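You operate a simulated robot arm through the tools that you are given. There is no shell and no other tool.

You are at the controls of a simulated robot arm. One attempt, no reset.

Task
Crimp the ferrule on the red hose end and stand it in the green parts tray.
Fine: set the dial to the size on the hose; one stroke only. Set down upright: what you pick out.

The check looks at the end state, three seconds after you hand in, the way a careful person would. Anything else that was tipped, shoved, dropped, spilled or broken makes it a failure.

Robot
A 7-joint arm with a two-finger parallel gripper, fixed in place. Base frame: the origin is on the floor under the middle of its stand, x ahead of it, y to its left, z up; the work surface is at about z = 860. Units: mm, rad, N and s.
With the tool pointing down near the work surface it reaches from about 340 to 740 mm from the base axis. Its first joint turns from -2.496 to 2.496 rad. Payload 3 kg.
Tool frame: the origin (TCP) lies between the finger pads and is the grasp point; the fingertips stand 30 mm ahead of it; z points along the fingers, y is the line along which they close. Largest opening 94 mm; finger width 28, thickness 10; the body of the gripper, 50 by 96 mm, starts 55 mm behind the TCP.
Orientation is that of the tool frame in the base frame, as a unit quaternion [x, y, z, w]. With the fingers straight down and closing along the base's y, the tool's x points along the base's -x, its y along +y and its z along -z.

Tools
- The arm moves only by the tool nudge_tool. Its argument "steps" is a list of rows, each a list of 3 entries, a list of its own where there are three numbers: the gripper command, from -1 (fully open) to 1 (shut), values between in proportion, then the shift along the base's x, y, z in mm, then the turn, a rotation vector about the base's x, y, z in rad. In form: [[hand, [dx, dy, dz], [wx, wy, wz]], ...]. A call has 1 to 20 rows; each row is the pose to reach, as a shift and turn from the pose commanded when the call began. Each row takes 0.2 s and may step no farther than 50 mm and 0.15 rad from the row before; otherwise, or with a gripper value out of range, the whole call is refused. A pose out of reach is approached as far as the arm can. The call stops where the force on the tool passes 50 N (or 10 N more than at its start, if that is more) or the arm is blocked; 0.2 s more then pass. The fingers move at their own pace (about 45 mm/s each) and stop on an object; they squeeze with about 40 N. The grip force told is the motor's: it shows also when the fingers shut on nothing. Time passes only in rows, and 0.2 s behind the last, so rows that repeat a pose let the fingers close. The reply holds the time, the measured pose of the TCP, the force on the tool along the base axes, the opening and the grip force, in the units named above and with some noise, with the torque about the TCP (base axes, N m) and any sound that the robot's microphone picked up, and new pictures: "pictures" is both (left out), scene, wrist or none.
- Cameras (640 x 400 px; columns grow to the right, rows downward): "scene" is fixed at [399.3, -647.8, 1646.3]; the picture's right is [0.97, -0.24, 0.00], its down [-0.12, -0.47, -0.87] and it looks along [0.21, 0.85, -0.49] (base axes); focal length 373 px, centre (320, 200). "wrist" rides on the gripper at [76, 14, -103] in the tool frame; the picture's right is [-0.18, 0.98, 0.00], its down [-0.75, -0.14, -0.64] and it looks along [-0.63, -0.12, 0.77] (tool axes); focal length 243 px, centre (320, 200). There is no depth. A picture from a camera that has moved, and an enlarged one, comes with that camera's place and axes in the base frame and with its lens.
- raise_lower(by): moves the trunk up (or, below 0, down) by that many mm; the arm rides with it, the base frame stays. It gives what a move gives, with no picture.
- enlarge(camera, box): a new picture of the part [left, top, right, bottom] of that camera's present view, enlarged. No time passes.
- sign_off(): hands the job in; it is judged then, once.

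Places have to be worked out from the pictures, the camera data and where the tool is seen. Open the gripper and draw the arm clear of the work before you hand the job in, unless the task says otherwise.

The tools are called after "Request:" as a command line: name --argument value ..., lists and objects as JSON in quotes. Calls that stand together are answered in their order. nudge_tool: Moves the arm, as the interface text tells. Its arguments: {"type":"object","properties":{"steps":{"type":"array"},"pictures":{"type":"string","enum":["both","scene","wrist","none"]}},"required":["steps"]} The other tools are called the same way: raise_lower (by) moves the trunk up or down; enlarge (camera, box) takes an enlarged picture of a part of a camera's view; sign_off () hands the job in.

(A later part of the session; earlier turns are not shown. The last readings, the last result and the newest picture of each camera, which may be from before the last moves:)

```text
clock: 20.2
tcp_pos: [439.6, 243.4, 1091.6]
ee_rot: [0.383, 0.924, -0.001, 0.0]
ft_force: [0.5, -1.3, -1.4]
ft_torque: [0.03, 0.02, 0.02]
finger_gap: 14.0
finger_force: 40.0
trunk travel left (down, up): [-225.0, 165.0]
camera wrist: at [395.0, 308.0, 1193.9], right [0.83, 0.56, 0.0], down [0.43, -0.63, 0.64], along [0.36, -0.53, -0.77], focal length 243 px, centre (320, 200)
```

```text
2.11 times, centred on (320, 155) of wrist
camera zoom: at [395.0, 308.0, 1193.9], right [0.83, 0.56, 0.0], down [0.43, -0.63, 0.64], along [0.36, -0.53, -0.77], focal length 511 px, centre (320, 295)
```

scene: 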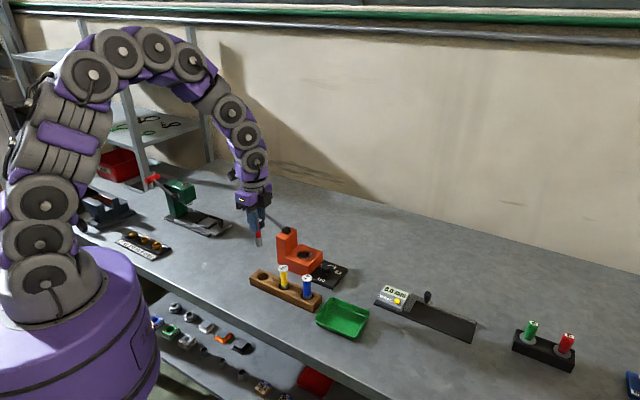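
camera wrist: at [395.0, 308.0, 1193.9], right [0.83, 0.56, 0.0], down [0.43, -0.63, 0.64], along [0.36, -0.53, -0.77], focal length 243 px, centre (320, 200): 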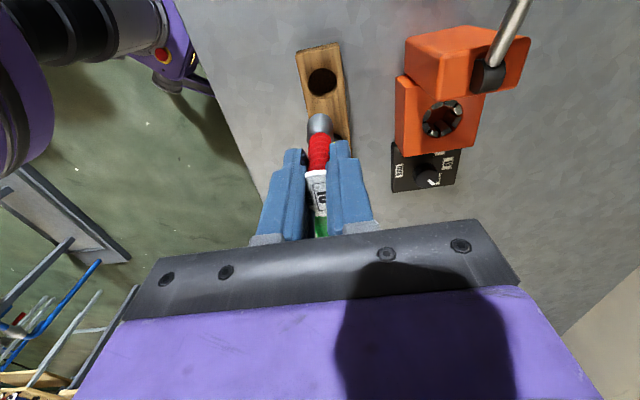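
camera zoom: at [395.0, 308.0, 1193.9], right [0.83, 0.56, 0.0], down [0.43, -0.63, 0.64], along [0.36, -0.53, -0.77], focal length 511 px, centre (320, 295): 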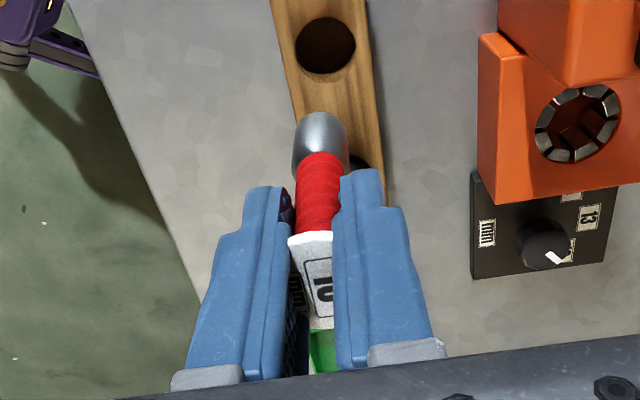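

The hose is out cleanly with a shiny ferrule about 29 mm long, and its bottom is about 87 mm below the TCP. I'll carry it over the crimper to just above the die at (580, 298).

Request:
nudge_tool --steps '[[1, [28, 10, 0], [0, 0, 0]], [1, [62, 24, 0], [0, 0, 0]], [1, [100, 38, 0], [0, 0, 0]], [1, [127, 48, 0], [0, 0, 0]], [1, [137, 52, -10], [0, 0, 0]], [1, [137, 52, -35], [0, 0, 0]], [1, [137, 52, -60], [0, 0, 0]], [1, [137, 52, -70], [0, 0, 0]], [1, [137, 52, -70], [0, 0, 0]]]' --pictures "both"

Request:
enlarge --camera "scene" --box '[250, 190, 370, 300]'

Request:
enlarge --camera "wrist" --box '[220, 50, 420, 240]'

```text
clock: 22.2
tcp_pos: [575.9, 296.3, 1022.3]
ee_rot: [0.383, 0.924, 0.0, 0.001]
ft_force: [0.0, -0.2, -1.5]
ft_torque: [-0.06, 0.01, -0.03]
finger_gap: 13.9
finger_force: 39.9
trunk travel left (down, up): [-225.0, 165.0]
camera wrist: at [532.6, 360.8, 1122.9], right [0.82, 0.57, 0.0], down [0.43, -0.63, 0.64], along [0.36, -0.53, -0.77], focal length 243 px, centre (320, 200)
```

scene: 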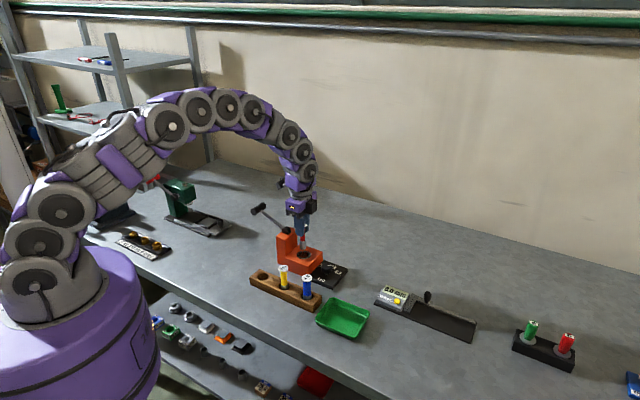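
wrist: 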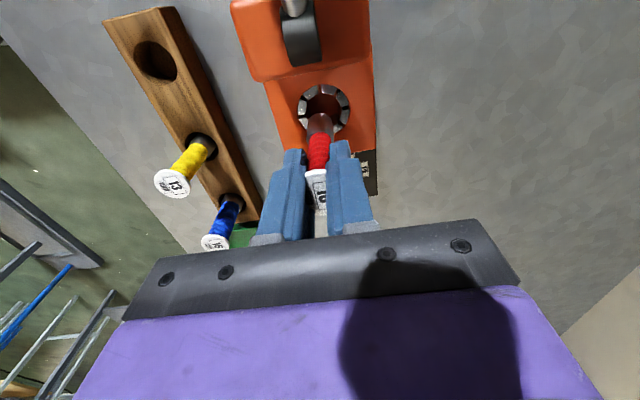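

```text
3.64 times, centred on (310, 245) of scene
camera zoom: at [399.3, -647.8, 1646.3], right [0.97, -0.24, 0.0], down [-0.12, -0.47, -0.87], along [0.21, 0.85, -0.49], focal length 1356 px, centre (356, 36)
```

zoom: 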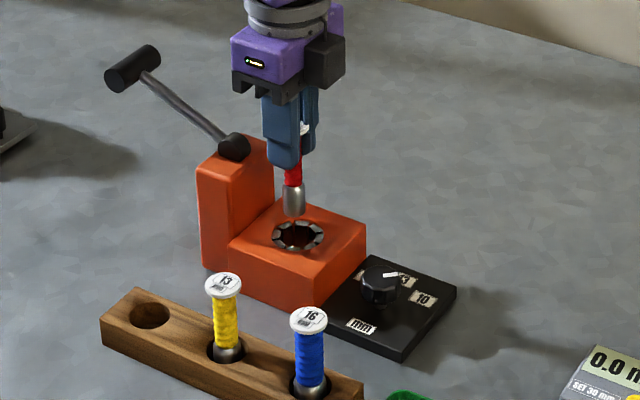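

```text
2.11 times, centred on (320, 145) of wrist
camera zoom: at [532.6, 360.8, 1122.9], right [0.82, 0.57, 0.0], down [0.43, -0.63, 0.64], along [0.36, -0.53, -0.77], focal length 511 px, centre (320, 316)
```

zoom: 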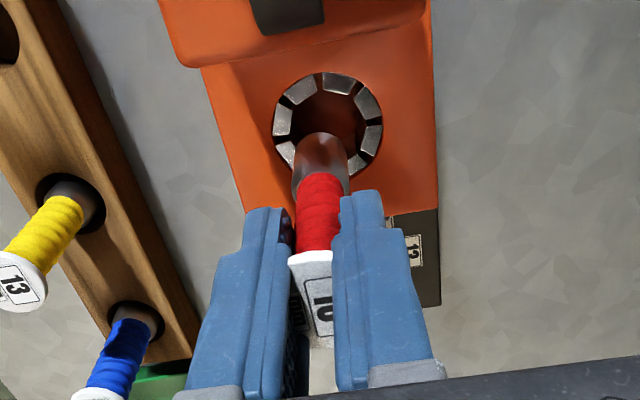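

Both views put the die about (+3, +2) mm from the hose axis. I'll shift by that and lower the ferrule into the die mouth, checking the force.

Request:
nudge_tool --steps '[[1, [3, 2, -5], [0, 0, 0]], [1, [3, 2, -12], [0, 0, 0]], [1, [3, 2, -20], [0, 0, 0]], [1, [3, 2, -27], [0, 0, 0]], [1, [3, 2, -33], [0, 0, 0]], [1, [3, 2, -33], [0, 0, 0]]]' --pictures "both"

Request:
enlarge --camera "scene" --box '[265, 200, 355, 280]'

Request:
enlarge --camera "wrist" --box '[220, 50, 420, 240]'

```text
clock: 23.6
tcp_pos: [581.4, 298.7, 988.0]
ee_rot: [0.383, 0.924, 0.0, 0.002]
ft_force: [0.2, 0.5, -1.5]
ft_torque: [-0.03, 0.03, 0.02]
finger_gap: 13.9
finger_force: 39.8
trunk travel left (down, up): [-225.0, 165.0]
camera wrist: at [536.9, 363.0, 1090.2], right [0.82, 0.57, 0.0], down [0.43, -0.63, 0.64], along [0.36, -0.53, -0.77], focal length 243 px, centre (320, 200)
```

scene: 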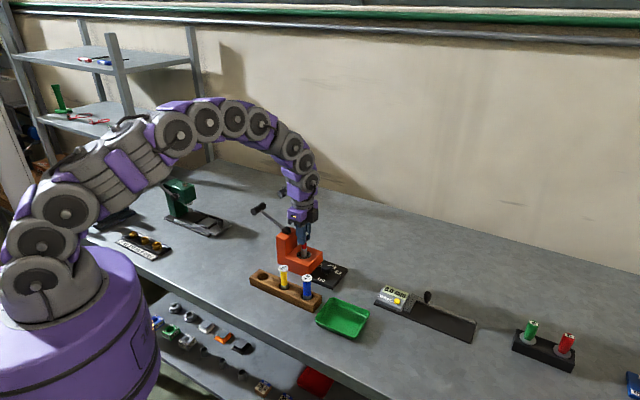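
wrist: 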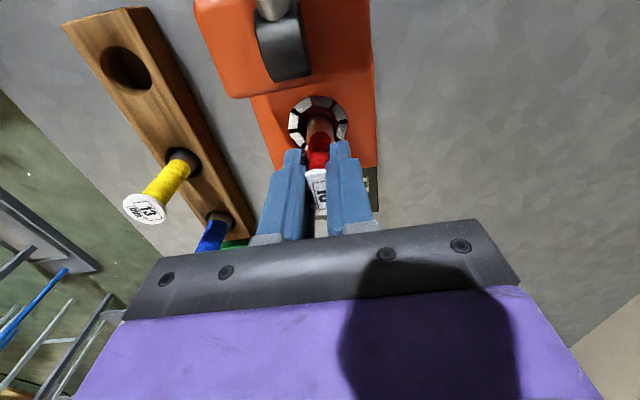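

```text
5.00 times, centred on (310, 240) of scene
camera zoom: at [399.3, -647.8, 1646.3], right [0.97, -0.24, 0.0], down [-0.12, -0.47, -0.87], along [0.21, 0.85, -0.49], focal length 1864 px, centre (370, 0)
```

zoom: 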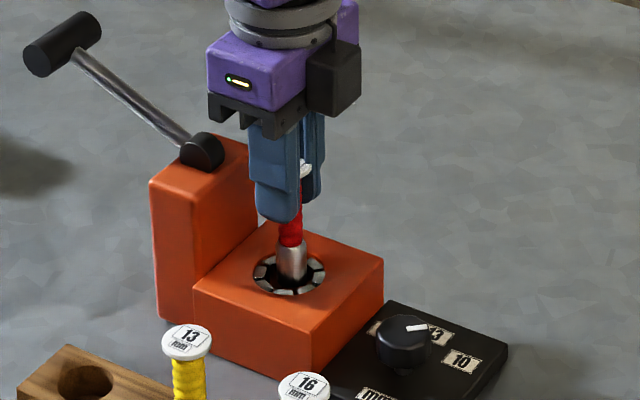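

```text
2.11 times, centred on (320, 145) of wrist
camera zoom: at [536.9, 363.0, 1090.2], right [0.82, 0.57, 0.0], down [0.43, -0.63, 0.64], along [0.36, -0.53, -0.77], focal length 511 px, centre (320, 316)
```

zoom: 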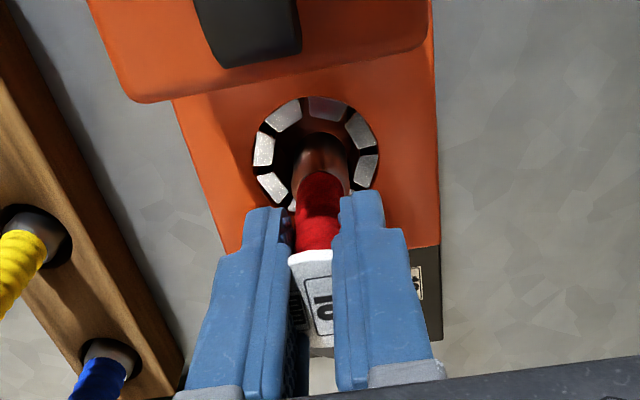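

The ferrule is entering the die with no contact force and sits about 2 mm off centre. I'll nudge by (-2, +0.5) and continue down in small steps.

Request:
nudge_tool --steps '[[1, [-2, 0.5, 0], [0, 0, 0]], [1, [-2, 0.5, -4], [0, 0, 0]], [1, [-2, 0.5, -8], [0, 0, 0]], [1, [-2, 0.5, -12], [0, 0, 0]], [1, [-2, 0.5, -12], [0, 0, 0]]]' --pictures "wrist"

Request:
enlarge --camera "wrist" --box '[220, 50, 420, 240]'

```text
clock: 24.8
tcp_pos: [579.3, 298.0, 975.5]
ee_rot: [0.383, 0.924, 0.0, -0.001]
ft_force: [0.6, -0.3, -2.1]
ft_torque: [-0.04, 0.03, -0.01]
finger_gap: 13.9
finger_force: 40.0
trunk travel left (down, up): [-225.0, 165.0]
camera wrist: at [536.1, 363.3, 1077.5], right [0.83, 0.56, 0.0], down [0.43, -0.63, 0.64], along [0.36, -0.53, -0.77], focal length 243 px, centre (320, 200)
```

wrist: 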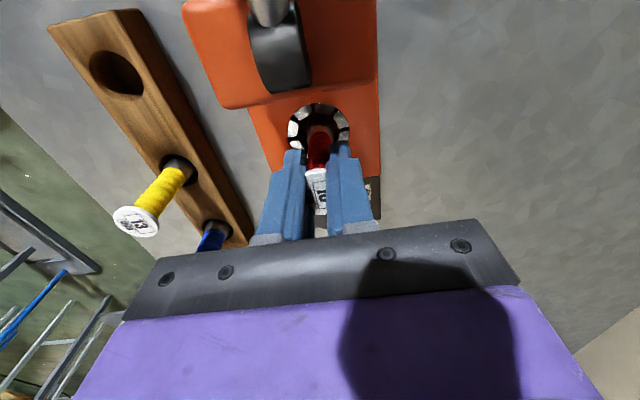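

```text
2.11 times, centred on (320, 145) of wrist
camera zoom: at [536.1, 363.3, 1077.5], right [0.83, 0.56, 0.0], down [0.43, -0.63, 0.64], along [0.36, -0.53, -0.77], focal length 511 px, centre (320, 316)
```

zoom: 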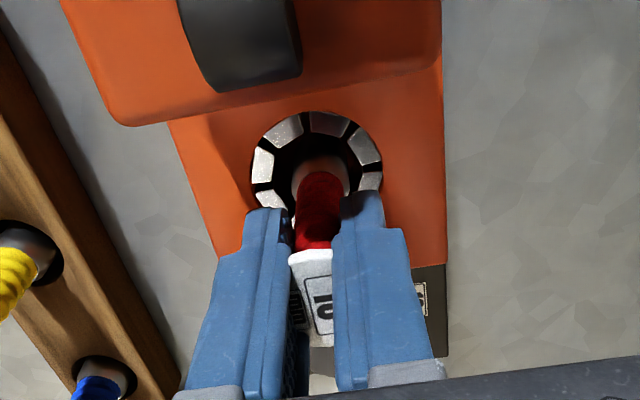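

No contact yet, with the ferrule about 20 mm into the die. I'll continue down in small steps until it touches the floor.

Request:
nudge_tool --steps '[[1, [-1, -0.7, -3], [0, 0, 0]], [1, [-1, -0.7, -6], [0, 0, 0]], [1, [-1, -0.7, -9], [0, 0, 0]], [1, [-1, -0.7, -9], [0, 0, 0]]]' --pictures "scene"

Request:
enlarge --camera "scene" --box '[265, 200, 355, 280]'

```text
clock: 25.8
tcp_pos: [578.8, 297.3, 967.8]
ee_rot: [0.383, 0.924, 0.0, 0.001]
ft_force: [-0.7, 0.3, 7.5]
ft_torque: [-0.13, 0.16, 0.0]
finger_gap: 13.9
finger_force: 39.6
trunk travel left (down, up): [-225.0, 165.0]
```

scene: 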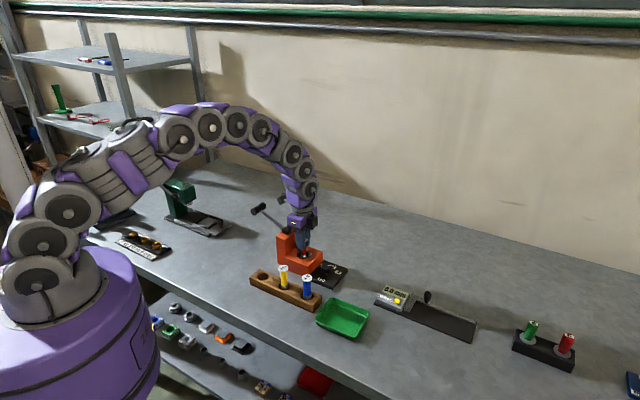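

```text
5.00 times, centred on (310, 240) of scene
camera zoom: at [399.3, -647.8, 1646.3], right [0.97, -0.24, 0.0], down [-0.12, -0.47, -0.87], along [0.21, 0.85, -0.49], focal length 1864 px, centre (370, 0)
```

zoom: 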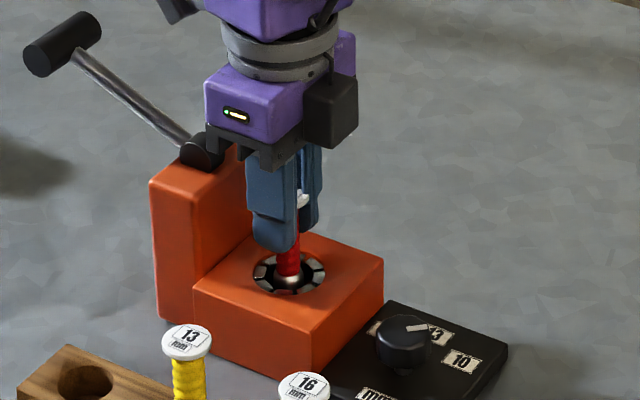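

The z force rose to +7.5 N with the ferrule flush in the die, so it is seated on the die floor. I'll open the fingers and rise straight up.

Request:
nudge_tool --steps '[[1, [0, 0, 1], [0, 0, 0]], [0.4, [0, 0, 1], [0, 0, 0]], [0.0, [0, 0, 1], [0, 0, 0]], [-0.5, [0, 0, 1], [0, 0, 0]], [-0.5, [0, 0, 1], [0, 0, 0]], [-0.5, [0, 0, 20], [0, 0, 0]], [-0.5, [0, 0, 50], [0, 0, 0]], [-0.5, [0, 0, 90], [0, 0, 0]], [-0.5, [0, 0, 120], [0, 0, 0]], [-0.5, [0, 0, 120], [0, 0, 0]]]' --pictures "both"

Request:
enlarge --camera "scene" --box '[245, 190, 355, 280]'

Request:
enlarge --camera "wrist" --box '[220, 0, 420, 200]'

```text
clock: 28.0
tcp_pos: [578.8, 297.7, 1085.8]
ee_rot: [0.382, 0.924, 0.001, 0.0]
ft_force: [-0.7, 1.0, 0.4]
ft_torque: [-0.04, 0.04, -0.01]
finger_gap: 70.2
finger_force: 0.1
trunk travel left (down, up): [-225.0, 165.0]
camera wrist: at [534.8, 361.7, 1187.6], right [0.83, 0.56, 0.0], down [0.43, -0.63, 0.64], along [0.36, -0.53, -0.77], focal length 243 px, centre (320, 200)
```

scene: 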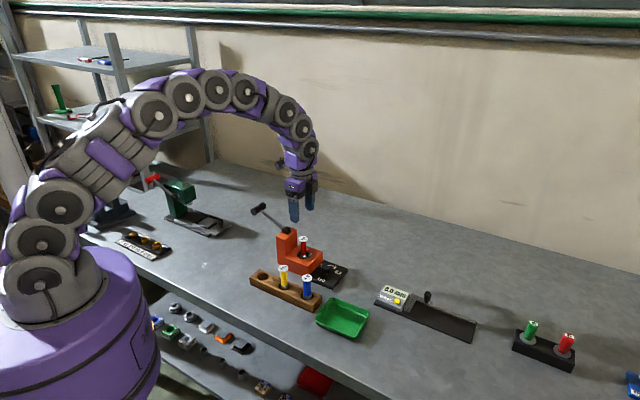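
wrist: 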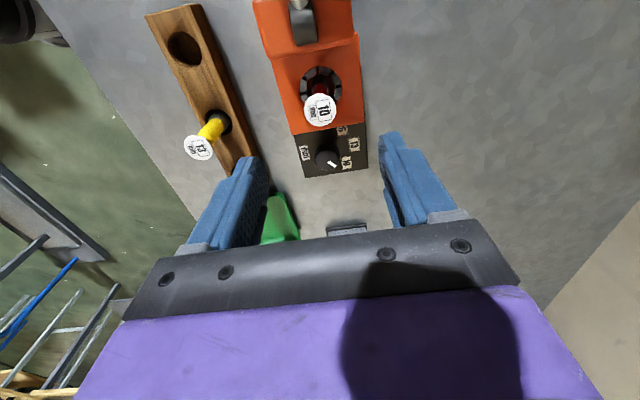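

```text
4.44 times, centred on (300, 235) of scene
camera zoom: at [399.3, -647.8, 1646.3], right [0.97, -0.24, 0.0], down [-0.12, -0.47, -0.87], along [0.21, 0.85, -0.49], focal length 1657 px, centre (409, 44)
```

zoom: 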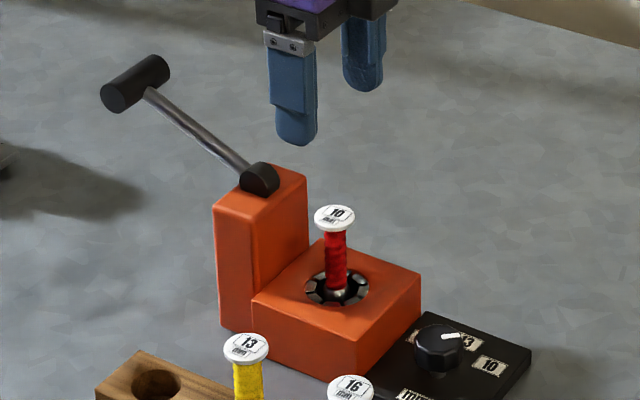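

```text
2.00 times, centred on (320, 100) of wrist
camera zoom: at [534.8, 361.7, 1187.6], right [0.83, 0.56, 0.0], down [0.43, -0.63, 0.64], along [0.36, -0.53, -0.77], focal length 485 px, centre (320, 400)
```

zoom: 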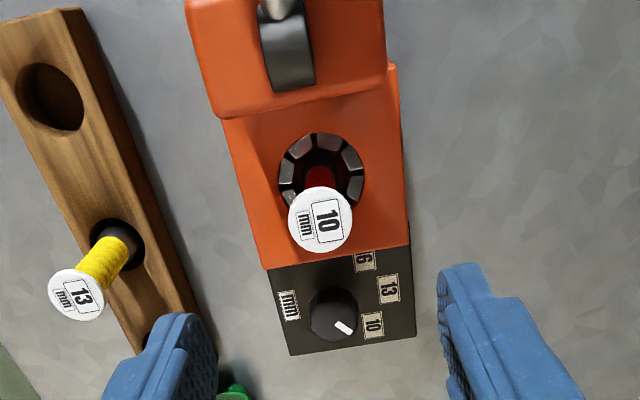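

The red hose stands upright in the die and the dial still reads 10. Next I'll close the fingers and hover above the lever handle, near (455, 420), top at about 1038.

Request:
nudge_tool --steps '[[0.0, [-10, 10, 10], [0, 0, 0]], [0.5, [-40, 40, 15], [0, 0, 0]], [1, [-72, 71, 15], [0, 0, 0]], [1, [-102, 101, 15], [0, 0, 0]], [1, [-123, 122, 15], [0, 0, 0]], [1, [-123, 122, 15], [0, 0, 0]]]' --pictures "both"

Request:
enlarge --camera "scene" --box '[225, 170, 345, 280]'

Request:
enlarge --camera "wrist" --box '[220, 40, 420, 240]'

```text
clock: 29.4
tcp_pos: [452.6, 419.0, 1103.0]
ee_rot: [0.383, 0.924, -0.001, 0.0]
ft_force: [0.0, -0.7, 0.2]
ft_torque: [0.03, -0.01, -0.03]
finger_gap: 0.1
finger_force: 33.2
trunk travel left (down, up): [-225.0, 165.0]
camera wrist: at [408.7, 484.0, 1204.9], right [0.83, 0.56, 0.0], down [0.43, -0.63, 0.64], along [0.36, -0.53, -0.77], focal length 243 px, centre (320, 200)
```

scene: 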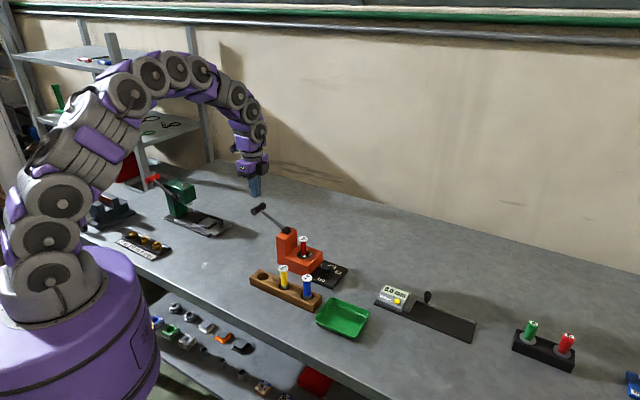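
wrist: 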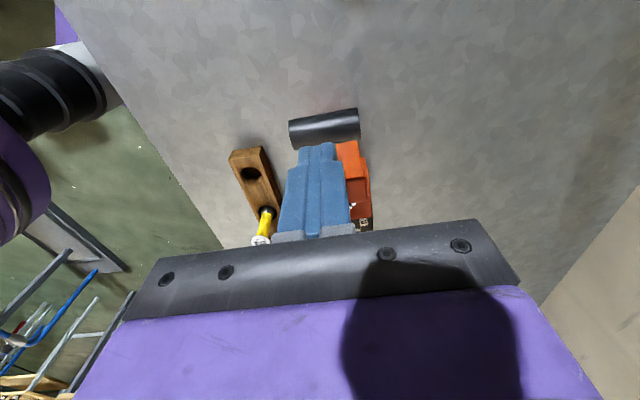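

```text
3.64 times, centred on (285, 225) of scene
camera zoom: at [399.3, -647.8, 1646.3], right [0.97, -0.24, 0.0], down [-0.12, -0.47, -0.87], along [0.21, 0.85, -0.49], focal length 1356 px, centre (447, 109)
```

zoom: 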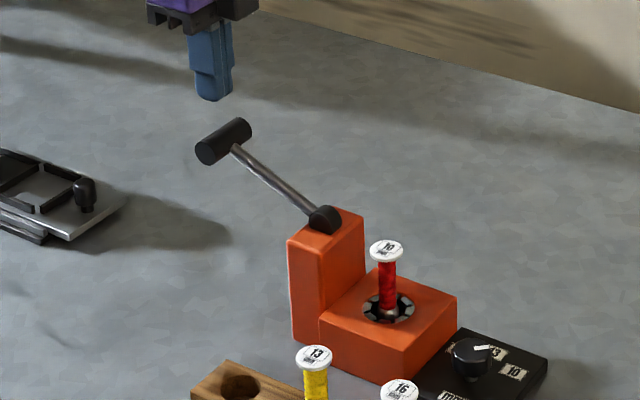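

```text
2.00 times, centred on (320, 140) of wrist
camera zoom: at [408.7, 484.0, 1204.9], right [0.83, 0.56, 0.0], down [0.43, -0.63, 0.64], along [0.36, -0.53, -0.77], focal length 485 px, centre (320, 320)
```

zoom: 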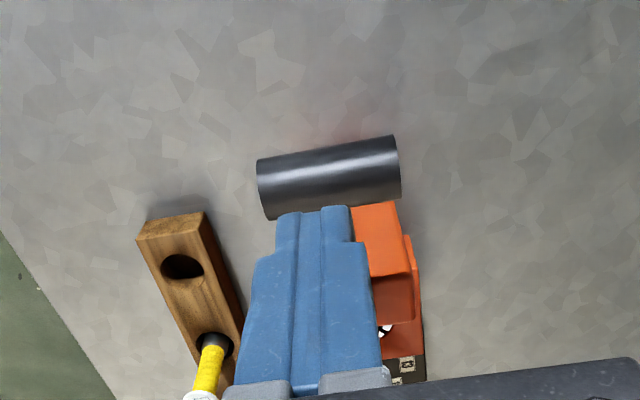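

The handle is directly under the fingertips, about 30 mm below them. I'll descend to light contact and read the force to learn which way the lever moves.

Request:
nudge_tool --steps '[[1, [1, 1, -15], [0, 0, 0]], [1, [1, 1, -26], [0, 0, 0]], [1, [1, 1, -32], [0, 0, 0]], [1, [1, 1, -36], [0, 0, 0]], [1, [1, 1, -36], [0, 0, 0]]]' --pictures "both"

Request:
enlarge --camera "scene" --box '[225, 170, 345, 280]'

```text
clock: 30.6
tcp_pos: [458.0, 422.0, 1065.5]
ee_rot: [0.383, 0.924, 0.0, 0.0]
ft_force: [-1.8, 2.0, 3.6]
ft_torque: [0.06, 0.15, 0.0]
finger_gap: 0.1
finger_force: 32.5
trunk travel left (down, up): [-225.0, 165.0]
camera wrist: at [412.2, 486.5, 1167.6], right [0.82, 0.57, 0.0], down [0.43, -0.63, 0.64], along [0.36, -0.53, -0.77], focal length 243 px, centre (320, 200)
```

scene: 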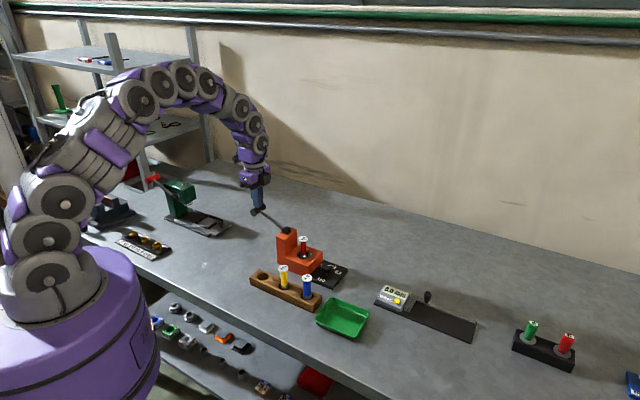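
wrist: 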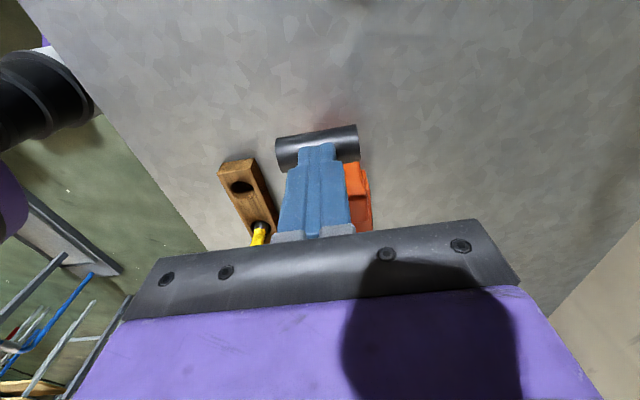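

```text
3.64 times, centred on (285, 225) of scene
camera zoom: at [399.3, -647.8, 1646.3], right [0.97, -0.24, 0.0], down [-0.12, -0.47, -0.87], along [0.21, 0.85, -0.49], focal length 1356 px, centre (447, 109)
```

zoom: 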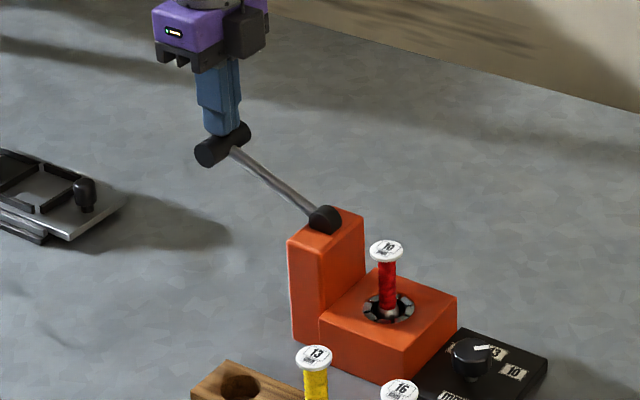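

There is light contact at 3.6 N. I'll press down about 8 mm following the arc and see whether the lever yields.

Request:
nudge_tool --steps '[[1, [-1, 1, -4], [0, 0, 0]], [1, [-2, 2, -8], [0, 0, 0]], [1, [-2, 2, -8], [0, 0, 0]]]' --pictures "scene"

Request:
enlarge --camera "scene" --box '[225, 170, 345, 280]'

```text
clock: 31.4
tcp_pos: [455.1, 424.5, 1059.2]
ee_rot: [0.382, 0.924, 0.0, 0.0]
ft_force: [-2.6, 1.0, 2.4]
ft_torque: [0.04, 0.07, 0.0]
finger_gap: 0.0
finger_force: 33.3
trunk travel left (down, up): [-225.0, 165.0]
```

scene: 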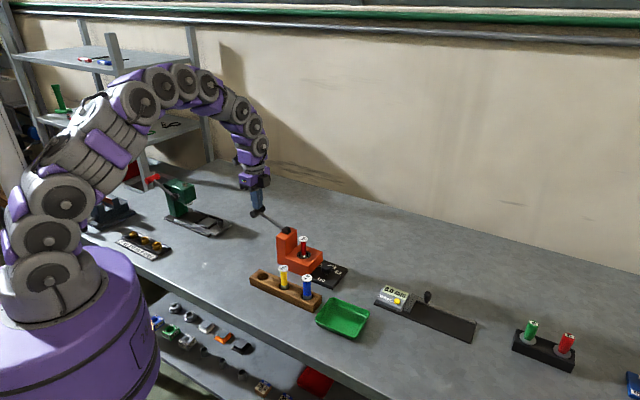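

```text
3.64 times, centred on (285, 225) of scene
camera zoom: at [399.3, -647.8, 1646.3], right [0.97, -0.24, 0.0], down [-0.12, -0.47, -0.87], along [0.21, 0.85, -0.49], focal length 1356 px, centre (447, 109)
```

zoom: 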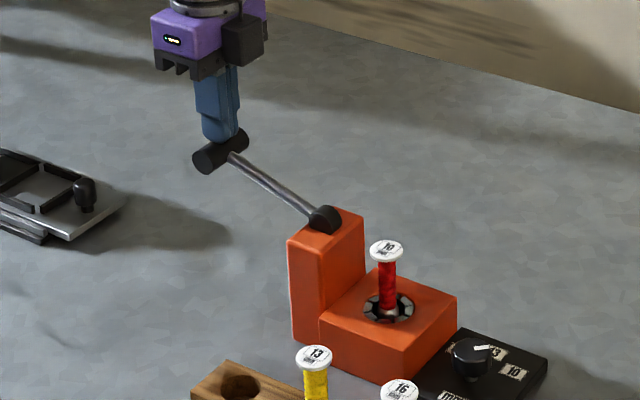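

The lever yields downward at about 3 N, so pressing down is the stroke. I'll continue it as one smooth press along the arc, watching the force and listening for a click.

Request:
nudge_tool --steps '[[1, [-1.4, 1.4, -7.5], [0, 0, 0]], [1, [-2.5, 2.5, -14.5], [0, 0, 0]], [1, [-3.3, 3.3, -22.7], [0, 0, 0]], [1, [-3.7, 3.7, -30.9], [0, 0, 0]], [1, [-3.7, 3.7, -39.1], [0, 0, 0]], [1, [-3.3, 3.3, -47.3], [0, 0, 0]]]' --pictures "scene"

Request:
enlarge --camera "scene" --box '[225, 170, 345, 280]'

```text
clock: 32.8
tcp_pos: [450.5, 426.2, 1010.1]
ee_rot: [0.382, 0.924, -0.001, 0.0]
ft_force: [-1.6, 1.5, 3.0]
ft_torque: [0.11, 0.05, 0.02]
finger_gap: 0.0
finger_force: 32.7
trunk travel left (down, up): [-225.0, 165.0]
```

scene: 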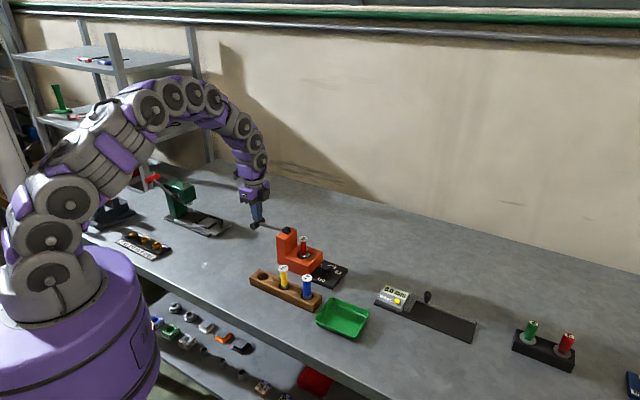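

```text
3.64 times, centred on (285, 225) of scene
camera zoom: at [399.3, -647.8, 1646.3], right [0.97, -0.24, 0.0], down [-0.12, -0.47, -0.87], along [0.21, 0.85, -0.49], focal length 1356 px, centre (447, 109)
```

zoom: 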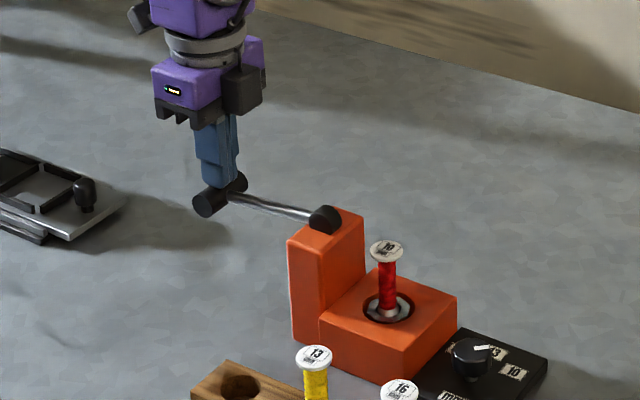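

The jaws are visibly closing around the ferrule at a steady 3 N. I'll continue the same stroke down along the arc.

Request:
nudge_tool --steps '[[1, [0.9, -0.9, -8.2], [0, 0, 0]], [1, [1.8, -1.8, -16.2], [0, 0, 0]], [1, [3.0, -3.0, -24.2], [0, 0, 0]], [1, [4.5, -4.5, -31.9], [0, 0, 0]], [1, [6.5, -6.5, -39.4], [0, 0, 0]]]' --pictures "scene"

Request:
enlarge --camera "scene" --box '[225, 170, 345, 280]'

```text
clock: 34.0
tcp_pos: [456.3, 421.7, 976.0]
ee_rot: [0.382, 0.924, 0.003, 0.002]
ft_force: [-10.2, 6.9, 29.5]
ft_torque: [-0.19, 0.05, 0.06]
finger_gap: 0.1
finger_force: 33.2
trunk travel left (down, up): [-225.0, 165.0]
```

scene: 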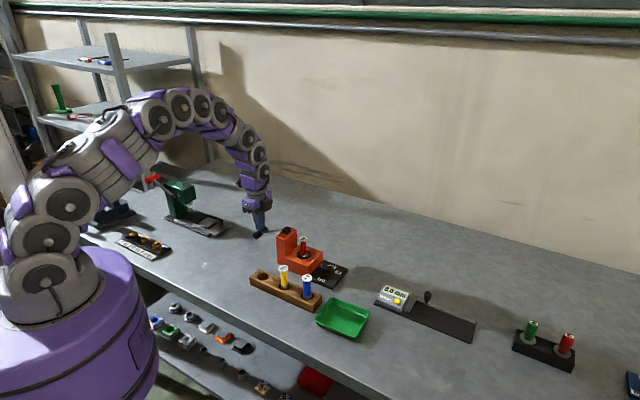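

```text
3.64 times, centred on (285, 225) of scene
camera zoom: at [399.3, -647.8, 1646.3], right [0.97, -0.24, 0.0], down [-0.12, -0.47, -0.87], along [0.21, 0.85, -0.49], focal length 1356 px, centre (447, 109)
```

zoom: 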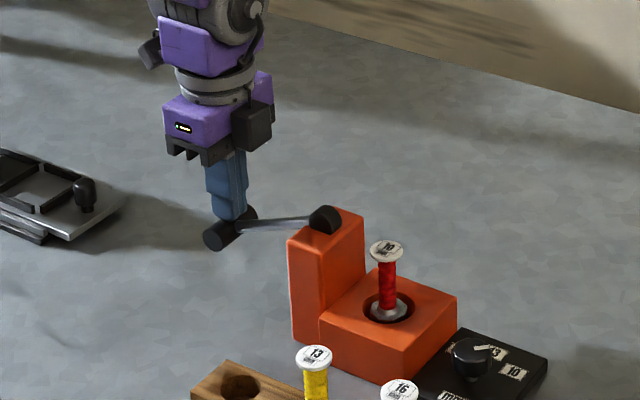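

Resistance rose to about 30 N near z≈976 and the jaws look closed. I'll press slightly further to tell whether this is the crimp load or the end stop.

Request:
nudge_tool --steps '[[1, [0.8, -0.8, -2.0], [0, 0, 0]], [1, [1.2, -1.2, -3.5], [0, 0, 0]], [1, [1.2, -1.2, -3.5], [0, 0, 0]]]' --pictures "scene"

Request:
enlarge --camera "scene" --box '[265, 215, 355, 280]'

```text
clock: 34.5
tcp_pos: [456.3, 420.2, 975.4]
ee_rot: [0.382, 0.924, 0.006, 0.003]
ft_force: [-18.0, 1.8, 26.0]
ft_torque: [-0.25, 0.29, -0.1]
finger_gap: 0.0
finger_force: 32.7
trunk travel left (down, up): [-225.0, 165.0]
stopped in row 2: the force on the tool passed its limit at 53 N (the readings are from after the stop); the commanded pose is now the measured one
```

scene: 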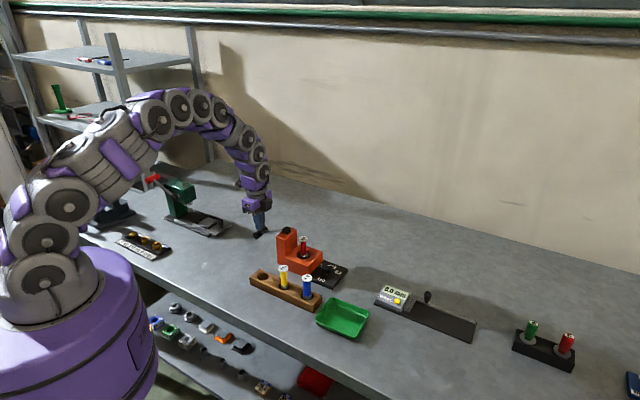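

```text
6.15 times, centred on (310, 248) of scene
camera zoom: at [399.3, -647.8, 1646.3], right [0.97, -0.24, 0.0], down [-0.12, -0.47, -0.87], along [0.21, 0.85, -0.49], focal length 2294 px, centre (382, -92)
```

zoom: 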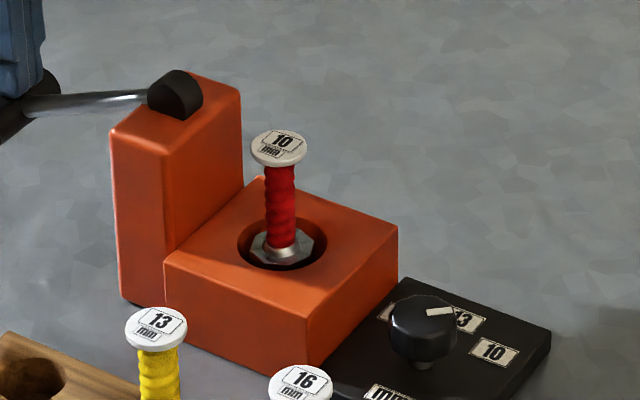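

The TCP stayed at 975 while the force went to 53 N, so this is the end stop: the full stroke is done and the jaws are tight on the ferrule. I'll raise the hand slowly to see whether the lever returns by itself.

Request:
nudge_tool --steps '[[1, [0, 0, 5], [0, 0, 0]], [1, [-1.5, 1.5, 12], [0, 0, 0]], [1, [-3, 3, 20], [0, 0, 0]], [1, [-3, 3, 20], [0, 0, 0]]]' --pictures "both"

Request:
enlarge --camera "scene" --box '[225, 180, 345, 280]'

```text
clock: 35.5
tcp_pos: [457.4, 424.2, 992.9]
ee_rot: [0.382, 0.924, 0.005, 0.002]
ft_force: [4.1, 0.5, 4.0]
ft_torque: [0.05, -0.08, -0.04]
finger_gap: 0.0
finger_force: 33.1
trunk travel left (down, up): [-225.0, 165.0]
camera wrist: at [413.5, 487.6, 1094.4], right [0.82, 0.57, 0.01], down [0.43, -0.64, 0.64], along [0.37, -0.52, -0.77], focal length 243 px, centre (320, 200)
```

scene: 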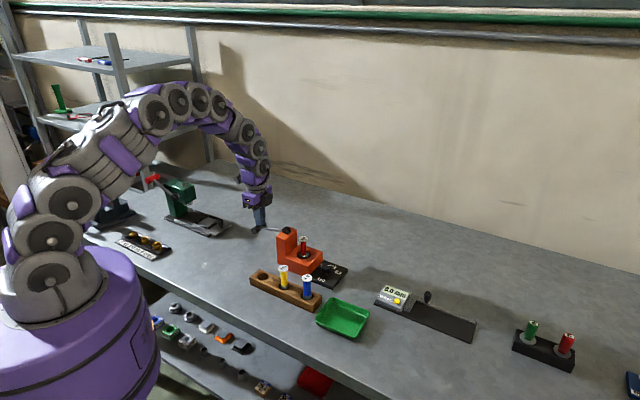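
wrist: 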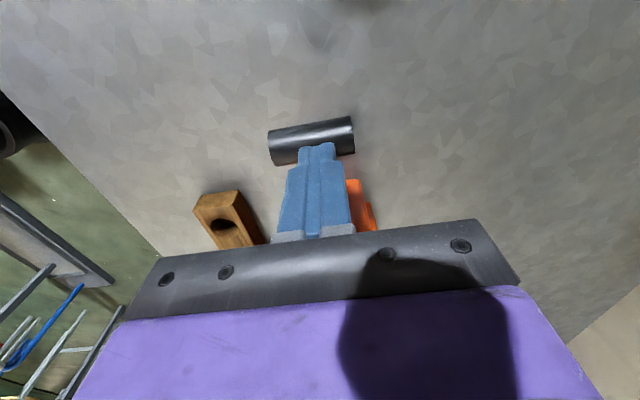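

```text
4.00 times, centred on (285, 230) of scene
camera zoom: at [399.3, -647.8, 1646.3], right [0.97, -0.24, 0.0], down [-0.12, -0.47, -0.87], along [0.21, 0.85, -0.49], focal length 1491 px, centre (460, 80)
```

zoom: 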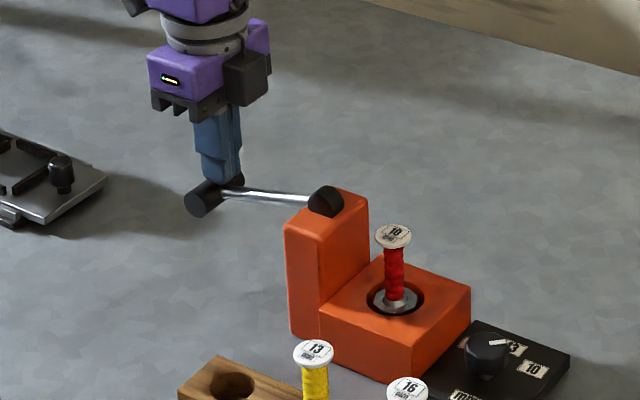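

The lever follows the hand up on its own spring. I'll guide it gently to the top, then rise clear.

Request:
nudge_tool --steps '[[1, [-1, 1, 10], [0, 0, 0]], [1, [-2, 2, 20], [0, 0, 0]], [1, [-2.4, 2.4, 30], [0, 0, 0]], [1, [-2, 2, 40], [0, 0, 0]], [1, [-1, 1, 50], [0, 0, 0]], [1, [1, -1, 60], [0, 0, 0]], [1, [3, -3, 68], [0, 0, 0]], [1, [4, -4, 76], [0, 0, 0]], [1, [4, -4, 84], [0, 0, 0]], [1, [4, -4, 110], [0, 0, 0]], [1, [4, -4, 110], [0, 0, 0]]]' --pictures "both"

Request:
enlarge --camera "scene" --box '[225, 180, 345, 280]'

```text
clock: 37.9
tcp_pos: [459.7, 418.3, 1101.6]
ee_rot: [0.381, 0.924, 0.003, 0.002]
ft_force: [0.1, -0.2, -0.6]
ft_torque: [0.01, 0.0, 0.01]
finger_gap: 0.0
finger_force: 32.8
trunk travel left (down, up): [-225.0, 165.0]
camera wrist: at [415.4, 482.7, 1204.5], right [0.82, 0.57, 0.01], down [0.43, -0.64, 0.64], along [0.37, -0.53, -0.77], focal length 243 px, centre (320, 200)
```

scene: 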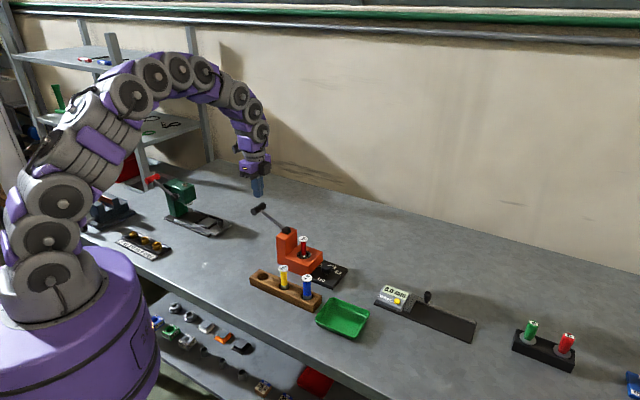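
wrist: 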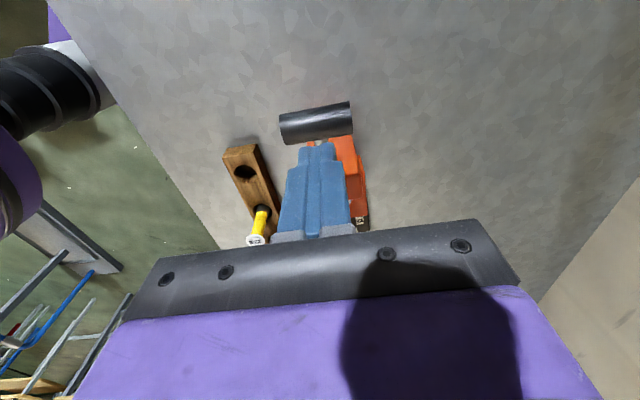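

```text
4.00 times, centred on (285, 230) of scene
camera zoom: at [399.3, -647.8, 1646.3], right [0.97, -0.24, 0.0], down [-0.12, -0.47, -0.87], along [0.21, 0.85, -0.49], focal length 1491 px, centre (460, 80)
```

zoom: 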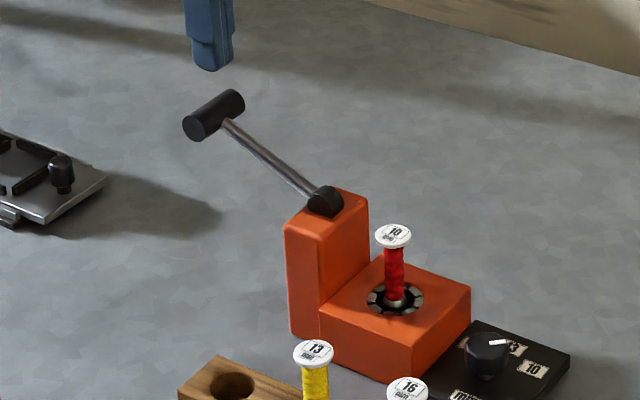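

The lever is back at its top position and the jaws are open around the hose. I'll open the gripper and return above the die to pick the hose up again.

Request:
nudge_tool --steps '[[1, [10, -10, 0], [0, 0, 0]], [0.5, [40, -39, 0], [0, 0, 0]], [0.0, [72, -70, 0], [0, 0, 0]], [-0.5, [102, -100, 0], [0, 0, 0]], [-0.5, [123, -119.7, -5], [0, 0, 0]], [-0.5, [123, -119.7, -40], [0, 0, 0]], [-0.5, [123, -119.7, -60], [0, 0, 0]], [-0.5, [123, -119.7, -60], [0, 0, 0]]]' --pictures "both"

Request:
enlarge --camera "wrist" --box '[220, 20, 420, 220]'

Request:
enlarge --camera "scene" --box '[255, 190, 355, 280]'

```text
clock: 39.6
tcp_pos: [582.4, 302.1, 1045.6]
ee_rot: [0.382, 0.924, 0.004, 0.002]
ft_force: [0.0, -0.4, -0.2]
ft_torque: [0.02, -0.01, -0.05]
finger_gap: 70.5
finger_force: 0.0
trunk travel left (down, up): [-225.0, 165.0]
camera wrist: at [537.5, 365.3, 1147.1], right [0.82, 0.57, 0.01], down [0.43, -0.64, 0.64], along [0.37, -0.52, -0.77], focal length 243 px, centre (320, 200)
```

scene: 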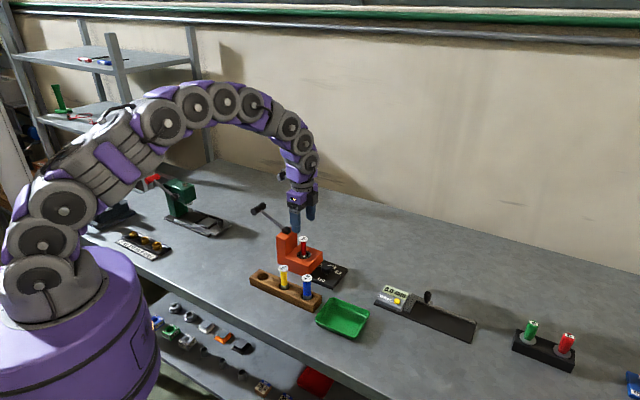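
wrist: 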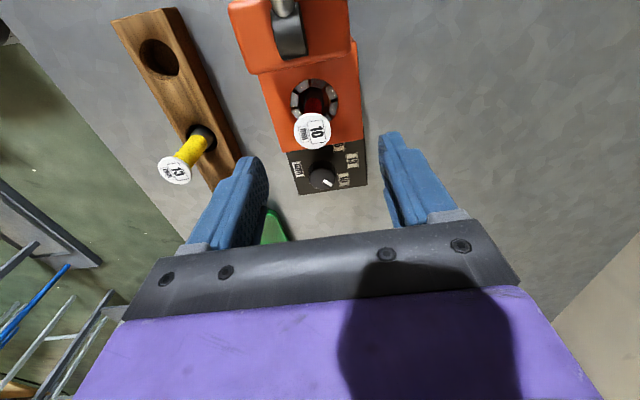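

```text
2.00 times, centred on (320, 120) of wrist
camera zoom: at [537.5, 365.3, 1147.1], right [0.82, 0.57, 0.01], down [0.43, -0.64, 0.64], along [0.37, -0.52, -0.77], focal length 485 px, centre (320, 360)
```

zoom: 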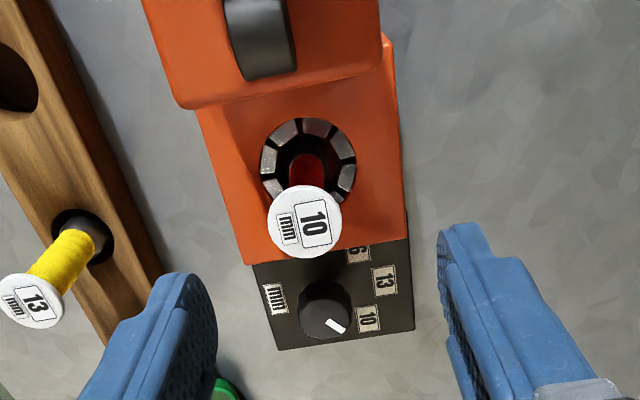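

```text
4.44 times, centred on (305, 235) of scene
camera zoom: at [399.3, -647.8, 1646.3], right [0.97, -0.24, 0.0], down [-0.12, -0.47, -0.87], along [0.21, 0.85, -0.49], focal length 1657 px, centre (387, 44)
```

zoom: 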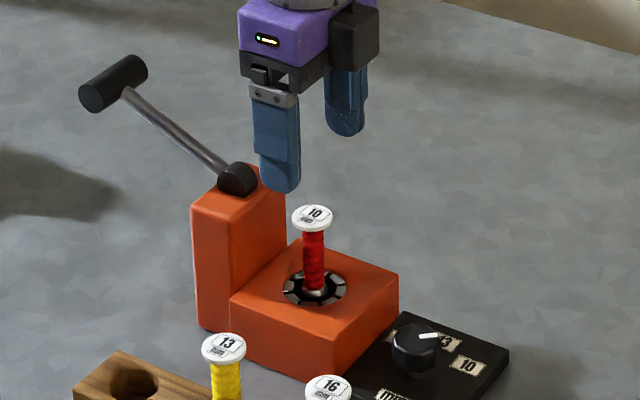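

The cap is about 6 mm off the tool axis along the closing direction. I'll shift by (-4.8, -3.4) and descend to the previous grip height, then check before closing.

Request:
nudge_tool --steps '[[-0.5, [-4.8, -3.4, 0], [0, 0, 0]], [-0.5, [-4.8, -3.4, -20], [0, 0, 0]], [-0.5, [-4.8, -3.4, -40], [0, 0, 0]], [-0.5, [-4.8, -3.4, -60], [0, 0, 0]], [-0.5, [-4.8, -3.4, -75], [0, 0, 0]], [-0.5, [-4.8, -3.4, -80], [0, 0, 0]], [-0.5, [-4.8, -3.4, -80], [0, 0, 0]]]' --pictures "wrist"

Request:
enlarge --camera "wrist" --box '[220, 60, 420, 250]'

```text
clock: 41.2
tcp_pos: [581.0, 298.0, 961.4]
ee_rot: [0.382, 0.924, 0.004, 0.001]
ft_force: [0.6, -0.2, 0.8]
ft_torque: [-0.01, 0.03, 0.01]
finger_gap: 70.4
finger_force: 0.1
trunk travel left (down, up): [-225.0, 165.0]
camera wrist: at [535.9, 362.0, 1063.2], right [0.82, 0.57, 0.01], down [0.43, -0.64, 0.64], along [0.37, -0.53, -0.77], focal length 243 px, centre (320, 200)
```

wrist: 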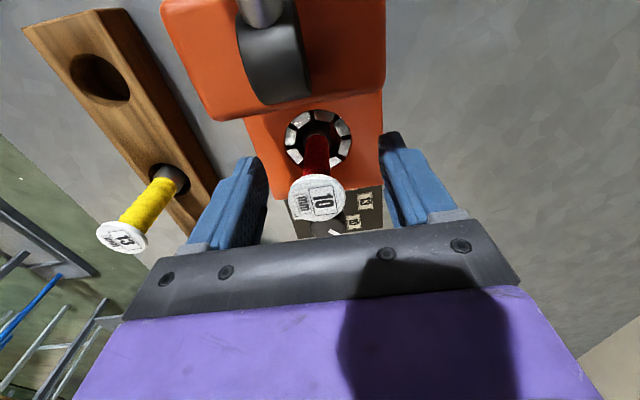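

```text
2.11 times, centred on (320, 155) of wrist
camera zoom: at [535.9, 362.0, 1063.2], right [0.82, 0.57, 0.01], down [0.43, -0.64, 0.64], along [0.37, -0.53, -0.77], focal length 511 px, centre (320, 295)
```

zoom: 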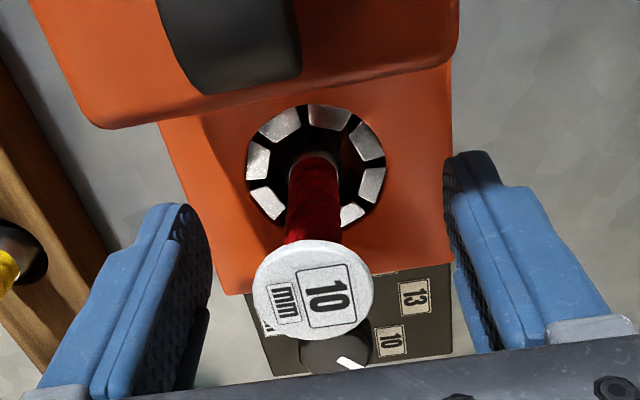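

The hose is within about 1.5 mm of centre. I'll apply a small correction and close the fingers on it.

Request:
nudge_tool --steps '[[-0.2, [-1.2, -0.8, 0], [0, 0, 0]], [0.2, [-1.2, -0.8, 0], [0, 0, 0]], [0.4, [-1.2, -0.8, 0], [0, 0, 0]], [0.6, [-1.2, -0.8, 0], [0, 0, 0]], [1, [-1.2, -0.8, 0], [0, 0, 0]], [1, [-1.2, -0.8, 0], [0, 0, 0]], [1, [-1.2, -0.8, 0], [0, 0, 0]]]' --pictures "wrist"

Request:
enlarge --camera "wrist" --box '[220, 60, 420, 250]'

```text
clock: 42.9
tcp_pos: [578.8, 297.1, 963.3]
ee_rot: [0.381, 0.924, 0.003, 0.001]
ft_force: [-1.6, -1.3, 1.8]
ft_torque: [-0.12, 0.16, 0.01]
finger_gap: 14.1
finger_force: 39.8
trunk travel left (down, up): [-225.0, 165.0]
camera wrist: at [534.1, 360.7, 1064.4], right [0.82, 0.57, 0.01], down [0.43, -0.64, 0.64], along [0.37, -0.52, -0.77], focal length 243 px, centre (320, 200)
```

wrist: 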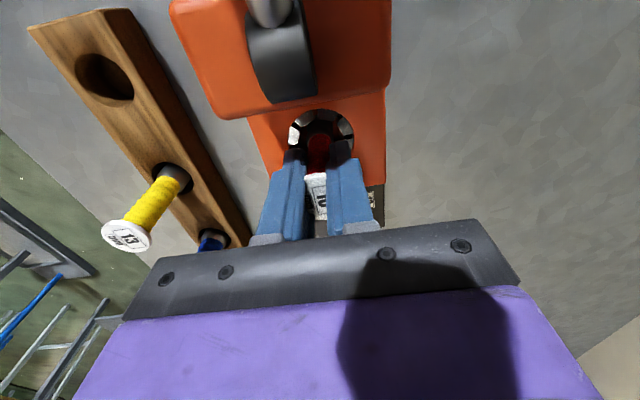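

```text
2.11 times, centred on (320, 155) of wrist
camera zoom: at [534.1, 360.7, 1064.4], right [0.82, 0.57, 0.01], down [0.43, -0.64, 0.64], along [0.37, -0.52, -0.77], focal length 511 px, centre (320, 295)
```

zoom: 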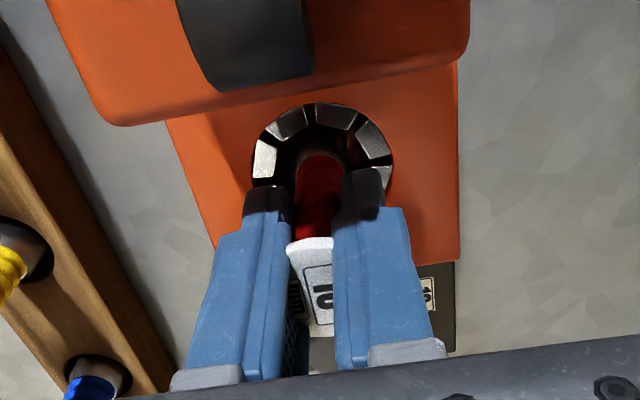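

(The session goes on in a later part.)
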